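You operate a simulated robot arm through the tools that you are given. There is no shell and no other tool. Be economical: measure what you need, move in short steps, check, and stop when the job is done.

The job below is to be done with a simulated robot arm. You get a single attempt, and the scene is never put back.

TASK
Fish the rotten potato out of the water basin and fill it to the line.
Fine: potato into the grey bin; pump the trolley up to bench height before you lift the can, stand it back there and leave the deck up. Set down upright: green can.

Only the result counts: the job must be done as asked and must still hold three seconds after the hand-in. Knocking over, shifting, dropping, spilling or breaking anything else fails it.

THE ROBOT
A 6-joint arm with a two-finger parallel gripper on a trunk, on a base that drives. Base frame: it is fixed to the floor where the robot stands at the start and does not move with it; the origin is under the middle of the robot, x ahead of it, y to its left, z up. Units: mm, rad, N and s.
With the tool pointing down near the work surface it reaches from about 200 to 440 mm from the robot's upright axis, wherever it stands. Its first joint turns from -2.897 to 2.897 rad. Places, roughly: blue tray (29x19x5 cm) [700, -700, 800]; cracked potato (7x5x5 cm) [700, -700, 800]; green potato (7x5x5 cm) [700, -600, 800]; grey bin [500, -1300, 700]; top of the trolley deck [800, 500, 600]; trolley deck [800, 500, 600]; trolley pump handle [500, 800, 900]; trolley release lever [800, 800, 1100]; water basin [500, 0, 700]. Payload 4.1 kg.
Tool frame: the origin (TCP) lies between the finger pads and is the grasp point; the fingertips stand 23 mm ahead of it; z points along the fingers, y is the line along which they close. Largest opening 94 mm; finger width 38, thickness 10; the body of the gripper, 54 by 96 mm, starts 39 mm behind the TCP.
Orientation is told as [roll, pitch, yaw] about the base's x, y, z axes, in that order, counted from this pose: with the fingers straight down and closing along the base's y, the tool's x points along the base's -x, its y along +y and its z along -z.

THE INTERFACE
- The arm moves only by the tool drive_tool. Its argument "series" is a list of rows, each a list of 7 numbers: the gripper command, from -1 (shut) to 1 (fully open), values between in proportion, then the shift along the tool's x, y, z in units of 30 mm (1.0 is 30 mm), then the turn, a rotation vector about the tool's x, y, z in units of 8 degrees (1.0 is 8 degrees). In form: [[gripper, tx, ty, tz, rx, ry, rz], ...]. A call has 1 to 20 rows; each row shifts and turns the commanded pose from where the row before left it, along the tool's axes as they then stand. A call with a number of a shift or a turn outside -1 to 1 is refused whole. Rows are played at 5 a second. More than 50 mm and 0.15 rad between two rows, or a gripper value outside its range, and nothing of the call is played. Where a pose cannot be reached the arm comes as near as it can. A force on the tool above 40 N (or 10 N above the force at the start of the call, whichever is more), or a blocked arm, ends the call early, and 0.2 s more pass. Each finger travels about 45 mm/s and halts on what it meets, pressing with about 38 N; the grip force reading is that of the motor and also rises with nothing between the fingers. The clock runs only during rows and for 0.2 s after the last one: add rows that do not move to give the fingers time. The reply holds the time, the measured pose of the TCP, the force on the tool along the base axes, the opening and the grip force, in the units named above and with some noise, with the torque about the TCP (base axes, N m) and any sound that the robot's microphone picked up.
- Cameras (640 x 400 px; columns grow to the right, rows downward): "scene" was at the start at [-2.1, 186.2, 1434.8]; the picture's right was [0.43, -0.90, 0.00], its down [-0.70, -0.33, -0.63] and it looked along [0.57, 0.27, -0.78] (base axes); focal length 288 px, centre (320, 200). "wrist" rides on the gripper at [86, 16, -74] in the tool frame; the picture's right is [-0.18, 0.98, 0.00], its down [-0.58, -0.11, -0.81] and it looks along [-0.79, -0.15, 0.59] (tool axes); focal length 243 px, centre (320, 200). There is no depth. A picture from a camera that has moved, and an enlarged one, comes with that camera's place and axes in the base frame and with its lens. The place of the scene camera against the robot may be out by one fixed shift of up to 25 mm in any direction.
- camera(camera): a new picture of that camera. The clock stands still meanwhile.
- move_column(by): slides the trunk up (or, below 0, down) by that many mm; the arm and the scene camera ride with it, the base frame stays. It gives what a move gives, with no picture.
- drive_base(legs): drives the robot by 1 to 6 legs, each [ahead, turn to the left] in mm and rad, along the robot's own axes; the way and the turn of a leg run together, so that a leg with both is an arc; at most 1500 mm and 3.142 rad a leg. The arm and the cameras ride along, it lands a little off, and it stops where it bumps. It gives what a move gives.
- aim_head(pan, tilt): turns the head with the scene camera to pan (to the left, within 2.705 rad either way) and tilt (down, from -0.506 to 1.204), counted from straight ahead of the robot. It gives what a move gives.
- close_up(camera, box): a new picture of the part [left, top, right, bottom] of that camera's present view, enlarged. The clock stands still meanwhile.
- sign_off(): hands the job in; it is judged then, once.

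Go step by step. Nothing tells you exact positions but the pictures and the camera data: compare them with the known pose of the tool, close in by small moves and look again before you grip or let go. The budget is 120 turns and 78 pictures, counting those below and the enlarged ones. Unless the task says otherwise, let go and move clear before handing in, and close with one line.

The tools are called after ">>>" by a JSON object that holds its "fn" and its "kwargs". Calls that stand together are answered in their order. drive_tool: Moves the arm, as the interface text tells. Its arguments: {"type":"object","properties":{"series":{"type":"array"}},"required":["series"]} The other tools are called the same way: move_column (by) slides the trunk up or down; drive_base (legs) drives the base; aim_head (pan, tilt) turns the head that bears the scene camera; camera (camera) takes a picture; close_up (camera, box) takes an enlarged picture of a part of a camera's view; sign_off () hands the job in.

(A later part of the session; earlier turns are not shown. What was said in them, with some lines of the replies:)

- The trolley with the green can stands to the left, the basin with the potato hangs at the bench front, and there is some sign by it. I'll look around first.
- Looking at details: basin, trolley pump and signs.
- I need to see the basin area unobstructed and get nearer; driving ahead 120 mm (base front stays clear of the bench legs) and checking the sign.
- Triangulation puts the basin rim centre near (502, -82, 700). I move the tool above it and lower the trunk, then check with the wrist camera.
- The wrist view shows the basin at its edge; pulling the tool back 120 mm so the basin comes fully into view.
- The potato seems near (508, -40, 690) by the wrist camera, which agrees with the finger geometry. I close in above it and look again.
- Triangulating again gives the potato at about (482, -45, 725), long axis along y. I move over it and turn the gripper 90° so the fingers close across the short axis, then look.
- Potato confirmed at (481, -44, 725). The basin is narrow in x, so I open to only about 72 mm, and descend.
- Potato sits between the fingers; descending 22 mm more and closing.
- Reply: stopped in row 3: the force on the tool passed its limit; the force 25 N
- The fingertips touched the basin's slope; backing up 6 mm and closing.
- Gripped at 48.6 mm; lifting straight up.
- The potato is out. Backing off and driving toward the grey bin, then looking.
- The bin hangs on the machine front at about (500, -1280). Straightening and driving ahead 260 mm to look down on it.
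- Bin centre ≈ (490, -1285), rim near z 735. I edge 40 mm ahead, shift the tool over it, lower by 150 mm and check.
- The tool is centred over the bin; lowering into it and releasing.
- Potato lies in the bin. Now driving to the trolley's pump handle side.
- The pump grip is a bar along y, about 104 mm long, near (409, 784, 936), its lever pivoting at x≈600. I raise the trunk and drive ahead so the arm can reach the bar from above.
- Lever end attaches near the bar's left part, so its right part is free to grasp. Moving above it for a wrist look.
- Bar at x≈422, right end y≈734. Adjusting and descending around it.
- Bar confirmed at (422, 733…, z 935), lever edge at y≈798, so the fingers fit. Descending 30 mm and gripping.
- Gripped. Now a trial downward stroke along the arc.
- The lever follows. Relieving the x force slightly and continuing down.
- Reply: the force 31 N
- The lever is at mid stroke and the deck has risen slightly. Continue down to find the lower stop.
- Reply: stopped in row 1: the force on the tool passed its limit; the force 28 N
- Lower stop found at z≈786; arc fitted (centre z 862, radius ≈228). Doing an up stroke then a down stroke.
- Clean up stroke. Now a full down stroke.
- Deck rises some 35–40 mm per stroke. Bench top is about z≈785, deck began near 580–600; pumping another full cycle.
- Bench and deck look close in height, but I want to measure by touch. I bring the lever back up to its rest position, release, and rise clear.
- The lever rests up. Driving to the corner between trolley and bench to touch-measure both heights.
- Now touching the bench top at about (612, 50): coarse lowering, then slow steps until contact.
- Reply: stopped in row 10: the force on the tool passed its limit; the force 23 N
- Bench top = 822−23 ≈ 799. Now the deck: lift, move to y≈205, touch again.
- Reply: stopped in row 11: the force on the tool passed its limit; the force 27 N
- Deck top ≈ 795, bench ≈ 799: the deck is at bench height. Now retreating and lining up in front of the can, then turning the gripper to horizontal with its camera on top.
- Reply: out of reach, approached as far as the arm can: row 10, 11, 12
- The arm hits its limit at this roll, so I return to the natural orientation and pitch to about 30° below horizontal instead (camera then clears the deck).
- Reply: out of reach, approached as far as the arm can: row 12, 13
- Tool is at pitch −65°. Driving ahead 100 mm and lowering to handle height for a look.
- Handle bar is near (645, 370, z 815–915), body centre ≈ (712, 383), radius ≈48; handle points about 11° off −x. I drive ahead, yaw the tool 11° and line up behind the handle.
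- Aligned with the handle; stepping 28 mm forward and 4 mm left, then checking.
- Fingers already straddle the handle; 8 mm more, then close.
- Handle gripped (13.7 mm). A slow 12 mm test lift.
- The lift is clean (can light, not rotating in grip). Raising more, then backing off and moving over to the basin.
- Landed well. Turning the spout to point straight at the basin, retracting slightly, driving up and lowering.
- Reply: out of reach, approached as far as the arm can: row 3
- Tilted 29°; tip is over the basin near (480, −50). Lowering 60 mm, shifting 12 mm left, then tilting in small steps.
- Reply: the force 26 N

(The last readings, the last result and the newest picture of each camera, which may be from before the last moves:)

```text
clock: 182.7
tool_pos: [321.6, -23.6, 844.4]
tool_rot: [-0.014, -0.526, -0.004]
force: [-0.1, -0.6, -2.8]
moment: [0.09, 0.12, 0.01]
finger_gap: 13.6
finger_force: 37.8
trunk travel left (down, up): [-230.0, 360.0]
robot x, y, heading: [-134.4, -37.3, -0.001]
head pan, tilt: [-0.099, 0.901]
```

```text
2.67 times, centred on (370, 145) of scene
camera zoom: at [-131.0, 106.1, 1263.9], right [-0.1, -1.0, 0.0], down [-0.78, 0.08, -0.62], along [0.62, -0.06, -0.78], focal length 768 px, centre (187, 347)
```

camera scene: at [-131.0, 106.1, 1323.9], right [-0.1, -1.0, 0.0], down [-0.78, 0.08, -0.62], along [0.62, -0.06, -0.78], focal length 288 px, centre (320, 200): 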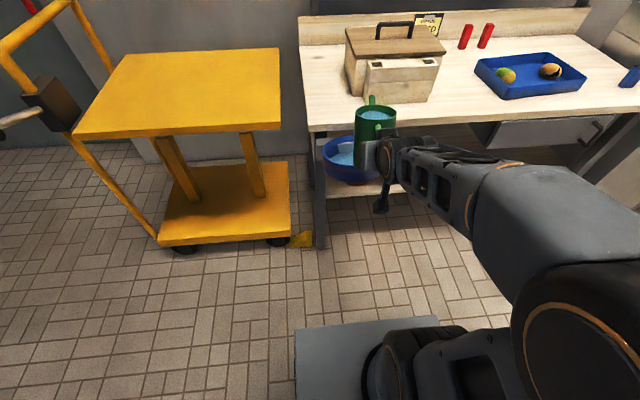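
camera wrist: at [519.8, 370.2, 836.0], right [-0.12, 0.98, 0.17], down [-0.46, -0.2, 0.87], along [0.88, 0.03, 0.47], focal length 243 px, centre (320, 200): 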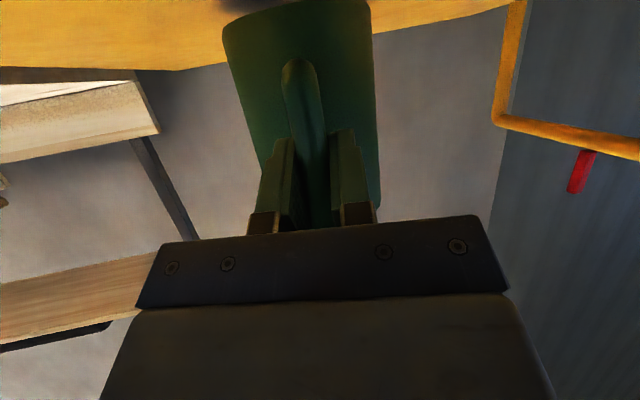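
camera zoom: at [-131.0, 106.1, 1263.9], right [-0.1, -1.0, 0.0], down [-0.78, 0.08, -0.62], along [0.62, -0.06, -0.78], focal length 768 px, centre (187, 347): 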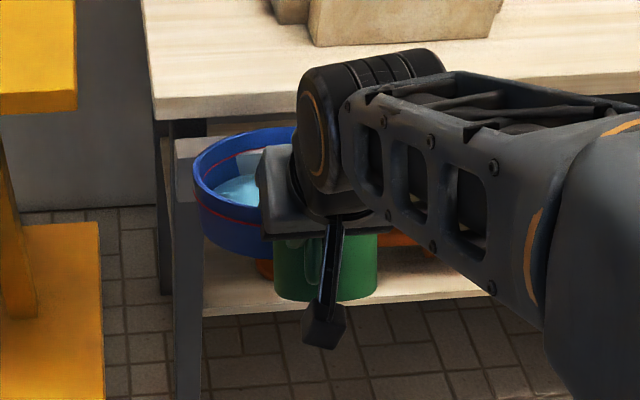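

The can's side briefly touched the basin rim while lowering; it is now free again. Raising 10 mm for clearance, tilting a bit more and watching.

>>> {"fn": "move_column", "kwargs": {"by": 10}}

>>> {"fn": "drive_tool", "kwargs": {"series": [[-1, 0, 0, 0, 0, 0.3, 0], [-1, 0, 0, 0, 0, 0.3, 0], [-1, 0, 0, 0, 0, 0, 0], [-1, 0, 0, 0, 0, 0, 0], [-1, 0, 0, 0, 0, 0, 0]]}}

>>> {"fn": "close_up", "kwargs": {"camera": "scene", "box": [320, 100, 400, 150]}}

```text
clock: 183.3
tool_pos: [322.4, -23.8, 853.1]
tool_rot: [-0.015, -0.523, -0.004]
force: [0.1, -0.6, -2.9]
moment: [0.07, 0.15, 0.01]
finger_gap: 13.3
finger_force: 37.9
trunk travel left (down, up): [-240.0, 350.0]
robot x, y, heading: [-132.1, -41.8, 0.001]
head pan, tilt: [-0.099, 0.901]
```

```text
clock: 184.5
tool_pos: [320.7, -24.1, 854.8]
tool_rot: [-0.017, -0.439, -0.005]
force: [-0.4, 0.3, -3.1]
moment: [0.09, 0.12, -0.06]
finger_gap: 13.3
finger_force: 38.4
trunk travel left (down, up): [-240.0, 350.0]
robot x, y, heading: [-136.4, -40.2, 0.001]
head pan, tilt: [-0.099, 0.901]
```

```text
8.00 times, centred on (360, 125) of scene
camera zoom: at [-131.0, 106.1, 1273.9], right [-0.1, -1.0, 0.0], down [-0.78, 0.08, -0.62], along [0.62, -0.06, -0.78], focal length 2304 px, centre (0, 800)
```

zoom: 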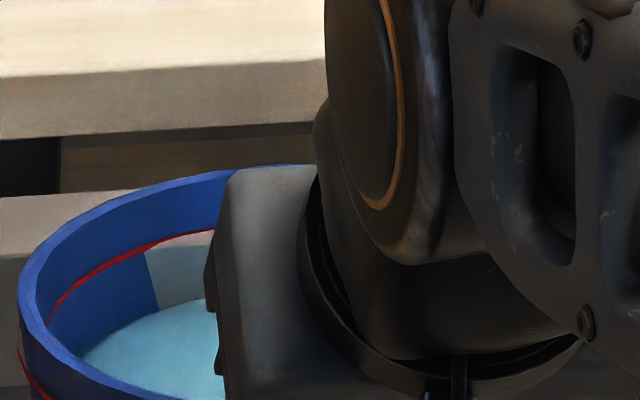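

>>> {"fn": "drive_tool", "kwargs": {"series": [[-1, 0, 0, 0, 0, 0.3, 0], [-1, 0, 0, 0, 0, 0.3, 0], [-1, 0, 0, 0, 0, 0.2, 0], [-1, 0, 0, 0, 0, 0, 0], [-1, 0, 0, 0, 0, 0, 0], [-1, 0, 0, 0, 0, 0, 0]]}}

>>> {"fn": "close_up", "kwargs": {"camera": "scene", "box": [320, 100, 400, 150]}}

```text
clock: 185.9
tool_pos: [321.9, -24.1, 853.5]
tool_rot: [-0.014, -0.327, -0.006]
force: [-0.6, -1.1, -3.6]
moment: [0.1, 0.1, -0.02]
finger_gap: 13.5
finger_force: 37.7
trunk travel left (down, up): [-240.0, 350.0]
robot x, y, heading: [-134.6, -43.9, 0.001]
head pan, tilt: [-0.099, 0.901]
```

```text
8.00 times, centred on (360, 125) of scene
camera zoom: at [-131.0, 106.1, 1273.9], right [-0.1, -1.0, 0.0], down [-0.78, 0.08, -0.62], along [0.62, -0.06, -0.78], focal length 2304 px, centre (0, 800)
```

zoom: 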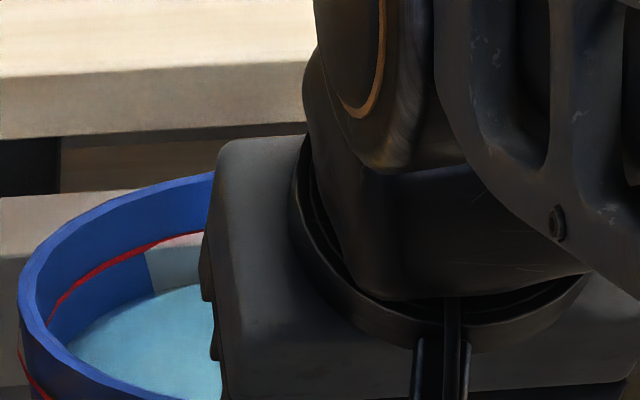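

Water is rising in the basin. Tilting a bit further and waiting.

>>> {"fn": "drive_tool", "kwargs": {"series": [[-1, 0, 0, 0, 0, 0.2, 0], [-1, 0, 0, 0, 0, 0.2, 0], [-1, 0, 0, 0, 0, 0, 0], [-1, 0, 0, 0, 0, 0, 0], [-1, 0, 0, 0, 0, 0, 0], [-1, 0, 0, 0, 0, 0, 0], [-1, 0, 0, 0, 0, 0, 0], [-1, 0, 0, 0, 0, 0, 0], [-1, 0, 0, 0, 0, 0, 0]]}}

>>> {"fn": "close_up", "kwargs": {"camera": "scene", "box": [320, 100, 400, 150]}}

```text
clock: 187.9
tool_pos: [320.7, -23.9, 852.9]
tool_rot: [-0.016, -0.272, -0.008]
force: [0.3, -0.1, -2.6]
moment: [0.06, 0.1, 0.01]
finger_gap: 13.5
finger_force: 38.2
trunk travel left (down, up): [-240.0, 350.0]
robot x, y, heading: [-135.7, -39.0, 0.001]
head pan, tilt: [-0.099, 0.901]
```

```text
8.00 times, centred on (360, 125) of scene
camera zoom: at [-131.0, 106.2, 1273.9], right [-0.1, -1.0, 0.0], down [-0.78, 0.08, -0.62], along [0.62, -0.06, -0.78], focal length 2304 px, centre (0, 800)
```

zoom: 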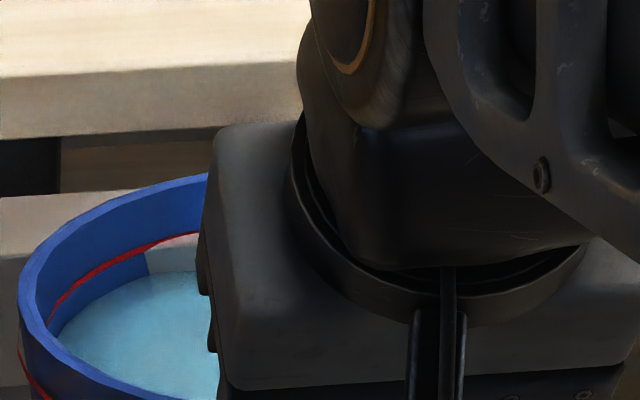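

Rising steadily (about one third done). More tilt and wait.

>>> {"fn": "drive_tool", "kwargs": {"series": [[-1, 0, 0, 0, 0, 0.25, 0], [-1, 0, 0, 0, 0, 0.25, 0], [-1, 0, 0, 0, 0, 0.1, 0], [-1, 0, 0, 0, 0, 0, 0], [-1, 0, 0, 0, 0, 0, 0], [-1, 0, 0, 0, 0, 0, 0], [-1, 0, 0, 0, 0, 0, 0], [-1, 0, 0, 0, 0, 0, 0], [-1, 0, 0, 0, 0, 0, 0]]}}

>>> {"fn": "close_up", "kwargs": {"camera": "scene", "box": [320, 100, 400, 150]}}

```text
clock: 189.9
tool_pos: [321.6, -23.0, 854.2]
tool_rot: [-0.014, -0.19, -0.009]
force: [0.0, 3.0, 9.5]
moment: [-0.25, -1.17, 0.32]
finger_gap: 13.5
finger_force: 37.6
trunk travel left (down, up): [-240.0, 350.0]
robot x, y, heading: [-132.4, -43.3, -0.001]
head pan, tilt: [-0.099, 0.901]
```

```text
8.00 times, centred on (360, 125) of scene
camera zoom: at [-131.9, 106.5, 1273.9], right [-0.1, -1.0, 0.0], down [-0.78, 0.08, -0.62], along [0.62, -0.06, -0.78], focal length 2304 px, centre (0, 800)
```

zoom: 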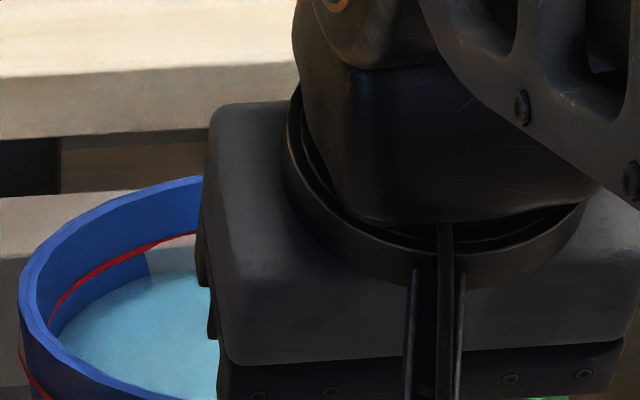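

The spout is touching the basin; raising 40 mm at once and rechecking.

>>> {"fn": "move_column", "kwargs": {"by": 40}}

>>> {"fn": "camera", "kwargs": {"camera": "scene"}}

```text
clock: 190.7
tool_pos: [322.2, -23.5, 893.7]
tool_rot: [-0.015, -0.189, -0.009]
force: [-0.6, -1.1, -4.0]
moment: [0.07, 0.13, 0.02]
finger_gap: 13.4
finger_force: 37.6
trunk travel left (down, up): [-280.0, 310.0]
robot x, y, heading: [-135.0, -38.8, -0.002]
head pan, tilt: [-0.099, 0.901]
```

```text
11 pictures are left
camera scene: at [-131.0, 106.2, 1313.9], right [-0.1, -1.0, 0.0], down [-0.78, 0.08, -0.62], along [0.62, -0.06, -0.78], focal length 288 px, centre (320, 200)
```

scene: 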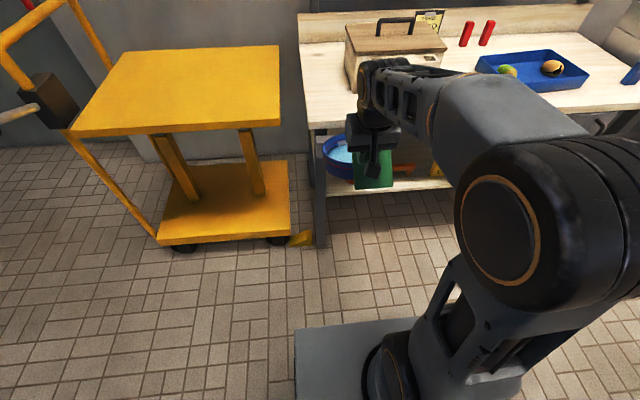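

>>> {"fn": "drive_tool", "kwargs": {"series": [[-1, 0, 0, 0, 0, 0.25, 0], [-1, 0, 0, 0, 0, 0.25, 0], [-1, 0, 0, 0, 0, 0, 0], [-1, 0, 0, 0, 0, 0, 0], [-1, 0, 0, 0, 0, 0, 0], [-1, 0, 0, 0, 0, 0, 0], [-1, 0, 0, 0, 0, 0, 0]]}}

>>> {"fn": "close_up", "kwargs": {"camera": "scene", "box": [310, 110, 410, 200]}}

```text
clock: 192.3
tool_pos: [321.2, -22.5, 894.5]
tool_rot: [-0.014, -0.12, -0.01]
force: [0.0, 0.3, -2.6]
moment: [0.06, 0.11, -0.02]
finger_gap: 13.3
finger_force: 37.7
trunk travel left (down, up): [-280.0, 310.0]
robot x, y, heading: [-133.7, -38.7, 0.002]
head pan, tilt: [-0.099, 0.901]
```

```text
4.44 times, centred on (360, 155) of scene
camera zoom: at [-131.0, 106.2, 1313.9], right [-0.1, -1.0, 0.0], down [-0.78, 0.08, -0.62], along [0.62, -0.06, -0.78], focal length 1280 px, centre (142, 400)
```

zoom: 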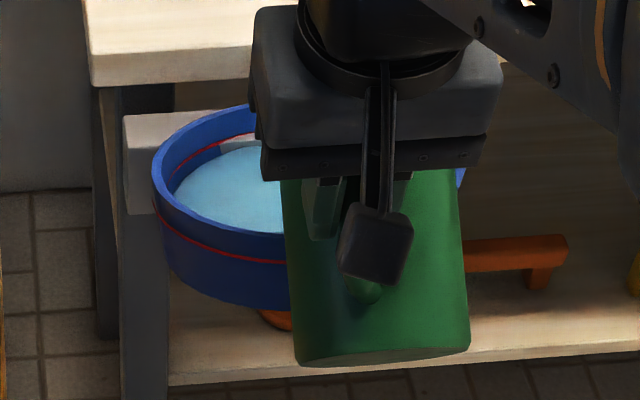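

>>> {"fn": "close_up", "kwargs": {"camera": "scene", "box": [338, 128, 382, 164]}}

```text
11.11 times, centred on (360, 146) of scene
camera zoom: at [-131.0, 106.2, 1313.9], right [-0.1, -1.0, 0.0], down [-0.78, 0.08, -0.62], along [0.62, -0.06, -0.78], focal length 3201 px, centre (-124, 800)
```

zoom: 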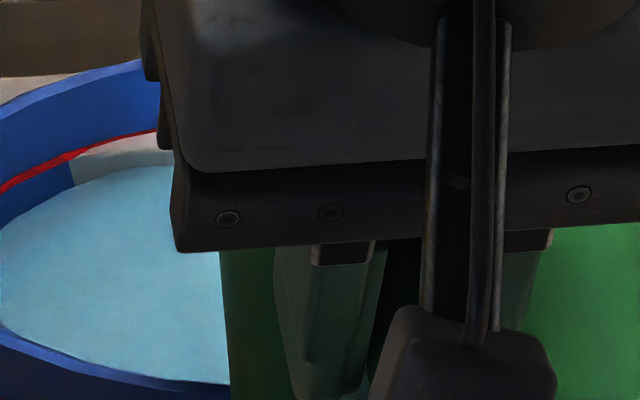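

Gap to line now about 23 px (from 62). Tilting 4.5° more and waiting 2 s.

>>> {"fn": "drive_tool", "kwargs": {"series": [[-1, 0, 0, 0, 0, 0.2, 0], [-1, 0, 0, 0, 0, 0.2, 0], [-1, 0, 0, 0, 0, 0.15, 0], [-1, 0, 0, 0, 0, 0, 0], [-1, 0, 0, 0, 0, 0, 0], [-1, 0, 0, 0, 0, 0, 0], [-1, 0, 0, 0, 0, 0, 0], [-1, 0, 0, 0, 0, 0, 0], [-1, 0, 0, 0, 0, 0, 0], [-1, 0, 0, 0, 0, 0, 0]]}}

>>> {"fn": "close_up", "kwargs": {"camera": "scene", "box": [332, 128, 376, 164]}}

```text
clock: 194.5
tool_pos: [322.4, -23.0, 893.9]
tool_rot: [-0.015, -0.042, -0.008]
force: [-0.2, 0.8, -4.5]
moment: [0.06, 0.06, 0.0]
finger_gap: 13.5
finger_force: 37.8
trunk travel left (down, up): [-280.0, 310.0]
robot x, y, heading: [-134.1, -40.2, 0.004]
head pan, tilt: [-0.099, 0.901]
```

```text
11.11 times, centred on (354, 146) of scene
camera zoom: at [-131.0, 106.2, 1313.9], right [-0.1, -1.0, 0.0], down [-0.78, 0.08, -0.62], along [0.62, -0.06, -0.78], focal length 3201 px, centre (-58, 800)
```

zoom: 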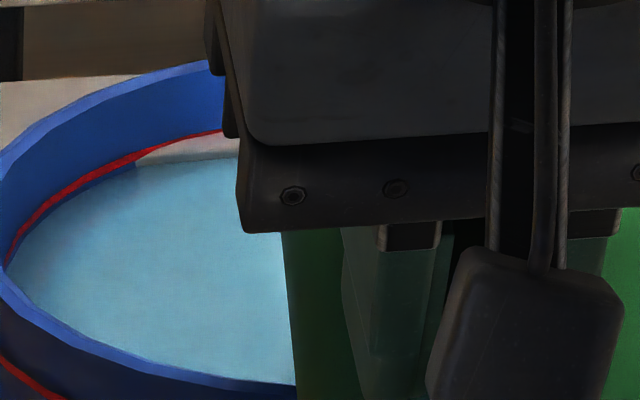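

Nearly at the line (gap about 12 px, last step gave 20). A final 2.4° tilt and wait.

>>> {"fn": "drive_tool", "kwargs": {"series": [[-1, 0, 0, 0, 0, 0.15, 0], [-1, 0, 0, 0, 0, 0.13, 0], [-1, 0, 0, 0, 0, 0, 0], [-1, 0, 0, 0, 0, 0, 0], [-1, 0, 0, 0, 0, 0, 0], [-1, 0, 0, 0, 0, 0, 0], [-1, 0, 0, 0, 0, 0, 0], [-1, 0, 0, 0, 0, 0, 0]]}}

>>> {"fn": "close_up", "kwargs": {"camera": "scene", "box": [332, 128, 376, 164]}}

```text
clock: 196.3
tool_pos: [321.9, -23.6, 894.0]
tool_rot: [-0.014, -0.002, -0.013]
force: [-0.8, -0.5, -2.7]
moment: [0.09, 0.06, 0.01]
finger_gap: 13.4
finger_force: 38.0
trunk travel left (down, up): [-280.0, 310.0]
robot x, y, heading: [-132.9, -37.3, 0.001]
head pan, tilt: [-0.099, 0.901]
```

```text
11.11 times, centred on (354, 146) of scene
camera zoom: at [-131.0, 106.2, 1313.9], right [-0.1, -1.0, 0.0], down [-0.78, 0.08, -0.62], along [0.62, -0.06, -0.78], focal length 3201 px, centre (-58, 800)
```

zoom: 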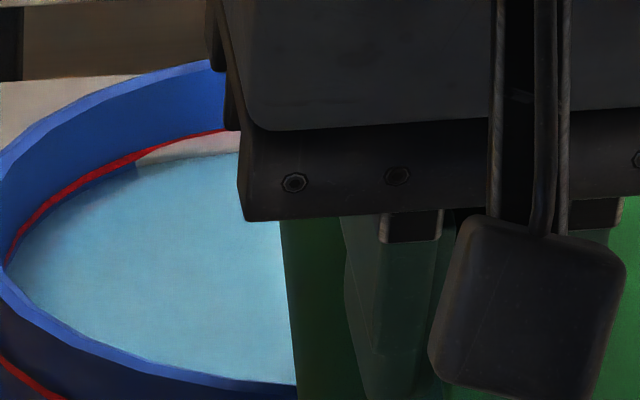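

Still roughly 8 mm under at the back wall. I nudge the base 20 mm forward to keep the spout well inside, and tilt 5° more.

>>> {"fn": "drive_base", "kwargs": {"legs": [[20, 0]]}}

>>> {"fn": "drive_tool", "kwargs": {"series": [[-1, 0, 0, 0, 0, 0.2, 0], [-1, 0, 0, 0, 0, 0.2, 0], [-1, 0, 0, 0, 0, 0.22, 0], [-1, 0, 0, 0, 0, 0, 0], [-1, 0, 0, 0, 0, 0, 0], [-1, 0, 0, 0, 0, 0, 0], [-1, 0, 0, 0, 0, 0, 0], [-1, 0, 0, 0, 0, 0, 0], [-1, 0, 0, 0, 0, 0, 0]]}}

>>> {"fn": "close_up", "kwargs": {"camera": "scene", "box": [332, 128, 376, 164]}}

```text
clock: 197.1
tool_pos: [341.6, -23.9, 892.5]
tool_rot: [-0.014, -0.004, -0.012]
force: [-0.1, 0.7, -2.1]
moment: [0.05, 0.01, -0.01]
finger_gap: 13.6
finger_force: 38.3
trunk travel left (down, up): [-280.0, 310.0]
robot x, y, heading: [-113.5, -43.1, -0.002]
head pan, tilt: [-0.099, 0.901]
```

```text
clock: 199.1
tool_pos: [341.0, -24.1, 893.7]
tool_rot: [-0.015, 0.084, -0.012]
force: [-0.3, 0.3, -3.1]
moment: [0.09, 0.05, 0.0]
finger_gap: 13.6
finger_force: 37.8
trunk travel left (down, up): [-280.0, 310.0]
robot x, y, heading: [-116.5, -39.6, 0.003]
head pan, tilt: [-0.099, 0.901]
```

```text
11.11 times, centred on (354, 146) of scene
camera zoom: at [-111.2, 106.2, 1313.9], right [-0.1, -1.0, 0.0], down [-0.78, 0.08, -0.62], along [0.62, -0.06, -0.78], focal length 3201 px, centre (-58, 800)
```

zoom: 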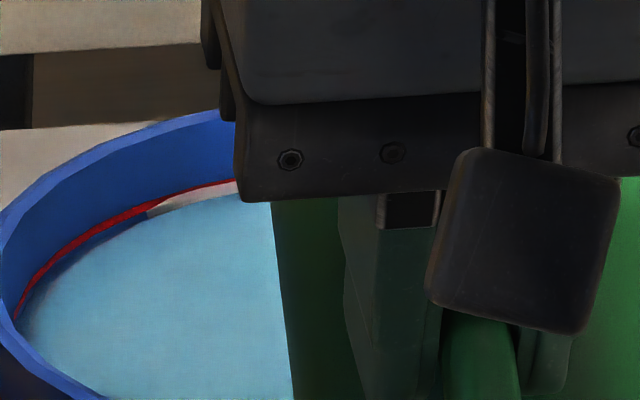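

Gap about 15 px now. Raising 25 mm to keep the spout clear, then tilting 8° more.

>>> {"fn": "move_column", "kwargs": {"by": 25}}

>>> {"fn": "drive_tool", "kwargs": {"series": [[-1, 0, 0, 0, 0, 0.25, 0], [-1, 0, 0, 0, 0, 0.25, 0], [-1, 0, 0, 0, 0, 0.25, 0], [-1, 0, 0, 0, 0, 0.25, 0], [-1, 0, 0, 0, 0, 0, 0], [-1, 0, 0, 0, 0, 0, 0], [-1, 0, 0, 0, 0, 0, 0], [-1, 0, 0, 0, 0, 0, 0], [-1, 0, 0, 0, 0, 0, 0], [-1, 0, 0, 0, 0, 0, 0]]}}

>>> {"fn": "close_up", "kwargs": {"camera": "scene", "box": [336, 138, 380, 174]}}

```text
clock: 199.8
tool_pos: [340.9, -23.5, 917.7]
tool_rot: [-0.016, 0.084, -0.014]
force: [1.2, 0.1, -2.9]
moment: [0.08, 0.07, 0.02]
finger_gap: 13.7
finger_force: 38.2
trunk travel left (down, up): [-305.0, 285.0]
robot x, y, heading: [-116.5, -38.0, -0.002]
head pan, tilt: [-0.099, 0.901]
```

```text
clock: 202.0
tool_pos: [340.7, -23.6, 919.2]
tool_rot: [-0.014, 0.223, -0.015]
force: [0.5, 1.3, -3.3]
moment: [0.01, 0.03, -0.02]
finger_gap: 13.6
finger_force: 37.3
trunk travel left (down, up): [-305.0, 285.0]
robot x, y, heading: [-119.4, -42.2, -0.002]
head pan, tilt: [-0.099, 0.901]
```

```text
11.11 times, centred on (358, 156) of scene
camera zoom: at [-111.2, 106.2, 1338.9], right [-0.1, -1.0, 0.0], down [-0.78, 0.08, -0.62], along [0.62, -0.06, -0.78], focal length 3201 px, centre (-102, 689)
```

zoom: 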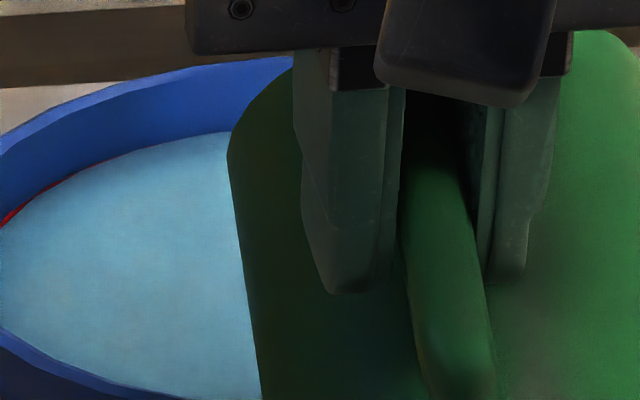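

Water has reached the line. Tilting back upright now.

>>> {"fn": "drive_tool", "kwargs": {"series": [[-1, 0, 0, 0, 0, -0.9, 0], [-1, 0, 0, 0, 0, -0.9, 0], [-1, 0, 0, 0, 0, -0.8, 0], [-1, 0, 0, 0, 0, -0.7, 0], [-1, 0, 0, 0, 0, -0.7, 0], [-1, 0, 0, 0, 0, -0.7, 0], [-1, 0, 0, 0, 0, -0.7, 0], [-1, 0, 0, 0, 0, -0.7, 0], [-1, 0, 0, 0, 0, -0.7, 0], [-1, 0, 0, 0, 0, -0.7, 0], [-1, 0, 0, 0, 0, -0.7, 0], [-1, 0, 0, 0, 0, -0.7, 0], [-1, 0, 0, 0, 0, 0, 0], [-1, 0, 0, 0, 0, 0, 0]]}}

>>> {"fn": "move_column", "kwargs": {"by": 50}}

>>> {"fn": "drive_base", "kwargs": {"legs": [[-150, 0]]}}

>>> {"fn": "camera", "kwargs": {"camera": "scene"}}

```text
clock: 205.0
tool_pos: [341.6, -27.8, 918.6]
tool_rot: [-0.049, -0.936, 0.004]
force: [0.3, 0.3, -3.4]
moment: [0.06, 0.19, 0.03]
finger_gap: 13.6
finger_force: 37.5
out of reach, approached as far as the arm can: row 12
trunk travel left (down, up): [-305.0, 285.0]
robot x, y, heading: [-113.9, -37.1, -0.002]
head pan, tilt: [-0.099, 0.901]
```

```text
clock: 206.0
tool_pos: [341.3, -28.9, 967.8]
tool_rot: [-0.051, -0.936, 0.007]
force: [-0.2, 0.7, -3.3]
moment: [0.1, 0.18, 0.02]
finger_gap: 13.8
finger_force: 38.4
trunk travel left (down, up): [-355.0, 235.0]
robot x, y, heading: [-117.3, -40.1, -0.002]
head pan, tilt: [-0.099, 0.901]
```

```text
clock: 207.3
tool_pos: [187.4, -27.4, 967.9]
tool_rot: [-0.048, -0.934, 0.008]
force: [0.2, -0.6, -2.5]
moment: [0.11, 0.14, -0.01]
finger_gap: 13.7
finger_force: 37.8
trunk travel left (down, up): [-355.0, 235.0]
robot x, y, heading: [-268.5, -39.3, -0.001]
head pan, tilt: [-0.099, 0.901]
```

```text
4 pictures are left
camera scene: at [-264.1, 106.0, 1388.9], right [-0.1, -1.0, 0.0], down [-0.78, 0.08, -0.62], along [0.62, -0.06, -0.78], focal length 288 px, centre (320, 200)
```

scene: 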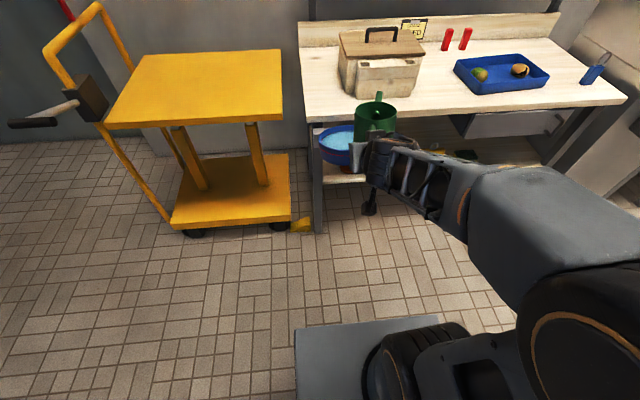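

Can is held upright-ish; the basin shows full. Extending the arm a bit and restoring pitch and roll, then driving back to the trolley.

>>> {"fn": "drive_tool", "kwargs": {"series": [[-1, -0.4, 0, 0.53, 0, 0, 0], [-1, -0.4, 0, 0.53, 0, 0, 0], [-1, 0, 0, 0, 0, -0.5, 0], [-1, 0, 0, 0, 0, -0.5, 0], [-1, 0, 0, 0, 0, -0.46, 0], [-1, 0, 0, 0, -0.14, 0, 0.31], [-1, 0, 0, 0, 0, 0, 0], [-1, 0, 0, 0, 0, 0, 0]]}}

>>> {"fn": "drive_base", "kwargs": {"legs": [[0, 1.571], [423, 0], [0, -1.571]]}}

```text
clock: 209.1
tool_pos: [227.6, -35.5, 967.4]
tool_rot: [-0.009, -1.004, -0.062]
force: [0.0, -0.8, -1.8]
moment: [0.08, 0.18, 0.01]
finger_gap: 13.5
finger_force: 37.7
out of reach, approached as far as the arm can: row 3, 4, 5
trunk travel left (down, up): [-355.0, 235.0]
robot x, y, heading: [-269.9, -41.9, -0.0]
head pan, tilt: [-0.099, 0.901]
```

```text
clock: 219.4
tool_pos: [222.7, 386.5, 966.4]
tool_rot: [-0.01, -1.004, -0.057]
force: [0.5, 0.7, -2.1]
moment: [0.06, 0.16, 0.03]
finger_gap: 13.5
finger_force: 37.9
trunk travel left (down, up): [-355.0, 235.0]
robot x, y, heading: [-273.1, 377.4, 0.007]
head pan, tilt: [-0.099, 0.901]
```

Pitch stalls at −1.004; trying with the 11° yaw used when grasping.

>>> {"fn": "drive_tool", "kwargs": {"series": [[-1, 0, 0, 0, -0.5, 0, -0.32], [-1, 0, 0, 0, -0.5, 0, -0.32], [-1, 0, 0, 0, -0.5, 0, -0.32], [-1, 0, 0, 0, 0, -0.4, 0], [-1, 0, 0, 0, 0, -0.4, 0], [-1, 0, 0, 0, 0, 0, 0], [-1, 0, 0, 0, 0, 0, 0]]}}

>>> {"fn": "close_up", "kwargs": {"camera": "scene", "box": [300, 60, 460, 160]}}

```text
clock: 221.0
tool_pos: [207.2, 480.5, 951.6]
tool_rot: [-0.02, -1.115, 0.194]
force: [1.4, 0.4, -3.8]
moment: [-0.02, 0.18, 0.0]
finger_gap: 14.0
finger_force: 38.1
out of reach, approached as far as the arm can: row 1, 2, 3, 4, 5
trunk travel left (down, up): [-355.0, 235.0]
robot x, y, heading: [-272.3, 377.4, 0.008]
head pan, tilt: [-0.099, 0.901]
```

```text
4.00 times, centred on (380, 110) of scene
camera zoom: at [-269.3, 524.9, 1388.9], right [-0.09, -1.0, 0.0], down [-0.78, 0.07, -0.62], along [0.62, -0.06, -0.78], focal length 1152 px, centre (80, 560)
```

zoom: 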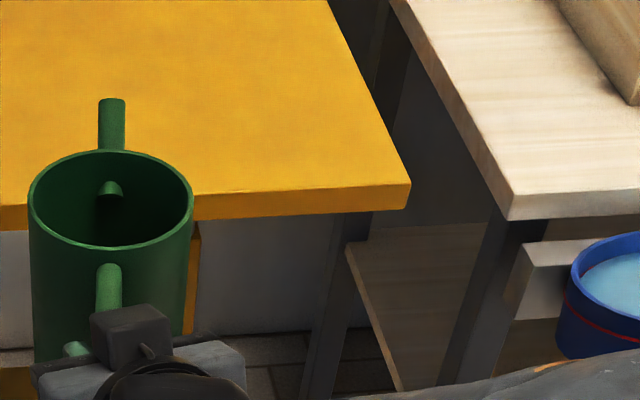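

The can looks upright within a few degrees and is nearly empty. With this arm pose, driving straight ahead brings the can well onto the raised deck; then I lower with the trunk.

>>> {"fn": "drive_base", "kwargs": {"legs": [[440, -0.006]]}}

>>> {"fn": "move_column", "kwargs": {"by": -65}}

>>> {"fn": "close_up", "kwargs": {"camera": "scene", "box": [240, 60, 400, 160]}}

```text
clock: 223.7
tool_pos: [646.8, 479.8, 952.4]
tool_rot: [-0.02, -1.114, 0.192]
force: [0.8, 0.3, -2.3]
moment: [0.02, 0.23, 0.01]
finger_gap: 13.7
finger_force: 38.0
trunk travel left (down, up): [-355.0, 235.0]
robot x, y, heading: [165.6, 382.1, 0.002]
head pan, tilt: [-0.099, 0.901]
```

```text
clock: 224.7
tool_pos: [646.6, 480.6, 885.8]
tool_rot: [-0.02, -1.112, 0.192]
force: [-0.4, -0.1, -2.1]
moment: [0.02, 0.17, -0.01]
finger_gap: 13.8
finger_force: 38.2
trunk travel left (down, up): [-290.0, 300.0]
robot x, y, heading: [168.3, 374.9, 0.002]
head pan, tilt: [-0.099, 0.901]
```

```text
4.00 times, centred on (320, 110) of scene
camera zoom: at [171.0, 527.0, 1323.9], right [-0.1, -1.0, 0.0], down [-0.78, 0.07, -0.62], along [0.62, -0.06, -0.78], focal length 1152 px, centre (320, 560)
```

zoom: 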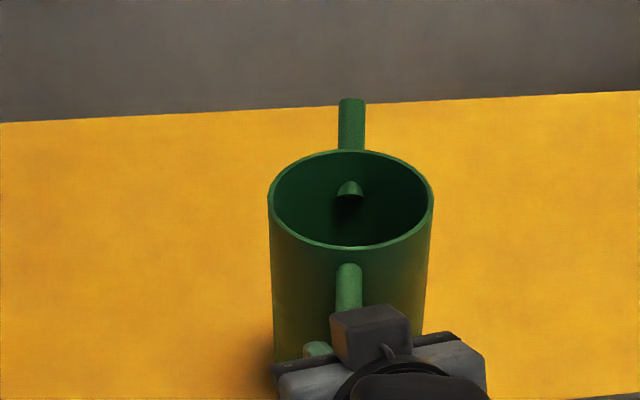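

Can is over the deck. Lowering in small steps, watching the force.

>>> {"fn": "move_column", "kwargs": {"by": -8}}

>>> {"fn": "move_column", "kwargs": {"by": -3}}

>>> {"fn": "move_column", "kwargs": {"by": -2}}

```text
clock: 225.3
tool_pos: [647.4, 481.7, 877.6]
tool_rot: [-0.019, -1.113, 0.192]
force: [-0.2, -0.3, -2.0]
moment: [0.02, 0.21, -0.01]
finger_gap: 13.5
finger_force: 37.9
trunk travel left (down, up): [-282.0, 308.0]
robot x, y, heading: [166.2, 378.6, -0.002]
head pan, tilt: [-0.099, 0.901]
```

```text
clock: 225.8
tool_pos: [648.0, 482.4, 874.8]
tool_rot: [-0.02, -1.112, 0.191]
force: [-1.0, 0.4, -2.1]
moment: [0.03, 0.24, 0.0]
finger_gap: 13.7
finger_force: 37.9
trunk travel left (down, up): [-279.0, 311.0]
robot x, y, heading: [165.1, 381.1, 0.006]
head pan, tilt: [-0.099, 0.901]
```

```text
clock: 226.3
tool_pos: [647.6, 480.9, 873.5]
tool_rot: [-0.02, -1.113, 0.194]
force: [0.2, -0.7, -1.8]
moment: [0.05, 0.22, -0.02]
finger_gap: 13.8
finger_force: 38.2
trunk travel left (down, up): [-277.0, 313.0]
robot x, y, heading: [168.2, 384.7, 0.006]
head pan, tilt: [-0.099, 0.901]
```

>>> {"fn": "move_column", "kwargs": {"by": -2}}

>>> {"fn": "move_column", "kwargs": {"by": -2}}

>>> {"fn": "move_column", "kwargs": {"by": -2}}

```text
clock: 226.8
tool_pos: [648.0, 481.5, 871.8]
tool_rot: [-0.019, -1.112, 0.193]
force: [-0.4, 0.5, -2.3]
moment: [0.06, 0.23, -0.01]
finger_gap: 13.6
finger_force: 37.9
trunk travel left (down, up): [-275.0, 315.0]
robot x, y, heading: [168.1, 380.9, 0.0]
head pan, tilt: [-0.099, 0.901]
```

```text
clock: 227.4
tool_pos: [647.1, 480.2, 871.0]
tool_rot: [-0.019, -1.115, 0.191]
force: [-0.9, 1.3, 1.6]
moment: [0.0, 0.07, 0.02]
finger_gap: 13.6
finger_force: 38.1
trunk travel left (down, up): [-273.0, 317.0]
robot x, y, heading: [166.1, 383.1, 0.008]
head pan, tilt: [-0.099, 0.901]
```

```text
clock: 227.9
tool_pos: [646.5, 481.5, 869.4]
tool_rot: [-0.019, -1.12, 0.192]
force: [-1.8, -0.8, 12.4]
moment: [-0.05, -0.2, 0.03]
finger_gap: 13.8
finger_force: 38.3
trunk travel left (down, up): [-271.0, 319.0]
robot x, y, heading: [164.7, 381.3, 0.003]
head pan, tilt: [-0.099, 0.901]
```

Contact at the same height as when I grasped it, so it stands flat. Easing 1 mm, opening the fingers and backing off.

>>> {"fn": "move_column", "kwargs": {"by": 1.5}}

>>> {"fn": "drive_tool", "kwargs": {"series": [[-0.6, 0, 0, 0, 0, 0, 0], [-0.4, 0, 0, 0, 0, 0, 0], [-0.1, 0, 0, 0, 0, 0, 0], [0.2, 0, 0, 0, 0, 0, 0], [0.6, 0, 0, 0, 0, 0, 0], [0.6, 0, 0, 0, 0, 0, 0], [0.6, 0, 0, 0, 0, 0, 0]]}}

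>>> {"fn": "drive_base", "kwargs": {"legs": [[-100, 0]]}}

>>> {"fn": "camera", "kwargs": {"camera": "scene"}}

```text
clock: 228.4
tool_pos: [647.5, 481.3, 869.1]
tool_rot: [-0.018, -1.116, 0.191]
force: [3.1, 0.1, 11.6]
moment: [0.07, -0.47, 0.03]
finger_gap: 13.7
finger_force: 38.1
trunk travel left (down, up): [-272.0, 318.0]
robot x, y, heading: [167.1, 380.4, 0.001]
head pan, tilt: [-0.099, 0.901]
```

```text
clock: 230.0
tool_pos: [647.4, 480.4, 869.3]
tool_rot: [-0.019, -1.114, 0.192]
force: [0.2, 0.2, 0.4]
moment: [0.0, 0.0, 0.0]
finger_gap: 75.3
finger_force: 0.1
trunk travel left (down, up): [-272.0, 318.0]
robot x, y, heading: [165.7, 380.6, 0.002]
head pan, tilt: [-0.099, 0.901]
```

```text
clock: 231.1
tool_pos: [546.3, 481.7, 868.7]
tool_rot: [-0.02, -1.114, 0.193]
force: [-0.5, 0.9, -0.8]
moment: [-0.03, 0.0, -0.01]
finger_gap: 75.1
finger_force: 0.2
trunk travel left (down, up): [-272.0, 318.0]
robot x, y, heading: [67.6, 379.9, 0.001]
head pan, tilt: [-0.099, 0.901]
```

```text
1 pictures are left
camera scene: at [70.4, 526.6, 1306.4], right [-0.09, -1.0, 0.0], down [-0.78, 0.07, -0.62], along [0.62, -0.06, -0.78], focal length 288 px, centre (320, 200)
```

scene: 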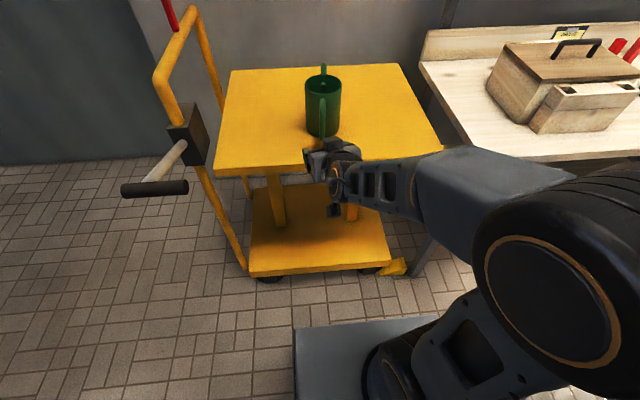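

The can stands upright on the raised deck. I use the last picture to confirm the basin level from a clear spot.

>>> {"fn": "drive_base", "kwargs": {"legs": [[-300, 0], [0, -1.2]]}}

>>> {"fn": "aim_head", "kwargs": {"pan": 0.525, "tilt": 0.65}}

>>> {"fn": "close_up", "kwargs": {"camera": "scene", "box": [256, 160, 384, 240]}}

```text
clock: 236.2
tool_pos: [34.8, -31.9, 869.5]
tool_rot: [-0.019, -1.115, -1.013]
force: [0.0, -0.8, 0.0]
moment: [0.01, -0.03, 0.0]
finger_gap: 75.2
finger_force: 0.1
trunk travel left (down, up): [-272.0, 318.0]
robot x, y, heading: [-230.2, 378.2, -1.202]
head pan, tilt: [-0.099, 0.901]
```

```text
clock: 237.2
tool_pos: [35.5, -31.0, 868.9]
tool_rot: [-0.02, -1.114, -1.013]
force: [-0.2, 0.6, -0.9]
moment: [-0.01, -0.01, 0.0]
finger_gap: 75.3
finger_force: 0.1
trunk travel left (down, up): [-272.0, 318.0]
robot x, y, heading: [-230.4, 381.7, -1.199]
head pan, tilt: [0.525, 0.649]
```

```text
5.00 times, centred on (320, 200) of scene
camera zoom: at [-39.3, 428.9, 1326.9], right [-0.63, -0.78, 0.0], down [-0.47, 0.38, -0.8], along [0.62, -0.5, -0.6], focal length 1440 px, centre (320, 200)
```

zoom: 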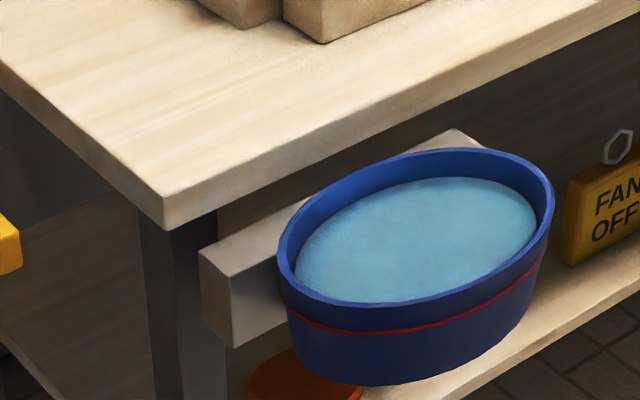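

The water stands at the line: it sits as far below the rim inside as the red line does outside. The potato is in the bin, the can is upright on the raised deck, and the arm is clear, so I'm handing in.

>>> {"fn": "sign_off", "kwargs": {}}

```text
The job is handed in.
```

I put the rotten potato in the grey bin, filled the basin to the line as near as the pictures show, and stood the can upright on the raised deck. The can is about 10 cm to the left of its original spot. It bumped the basin twice while I was pouring; nothing looked shifted afterwards, and I saw no spill.
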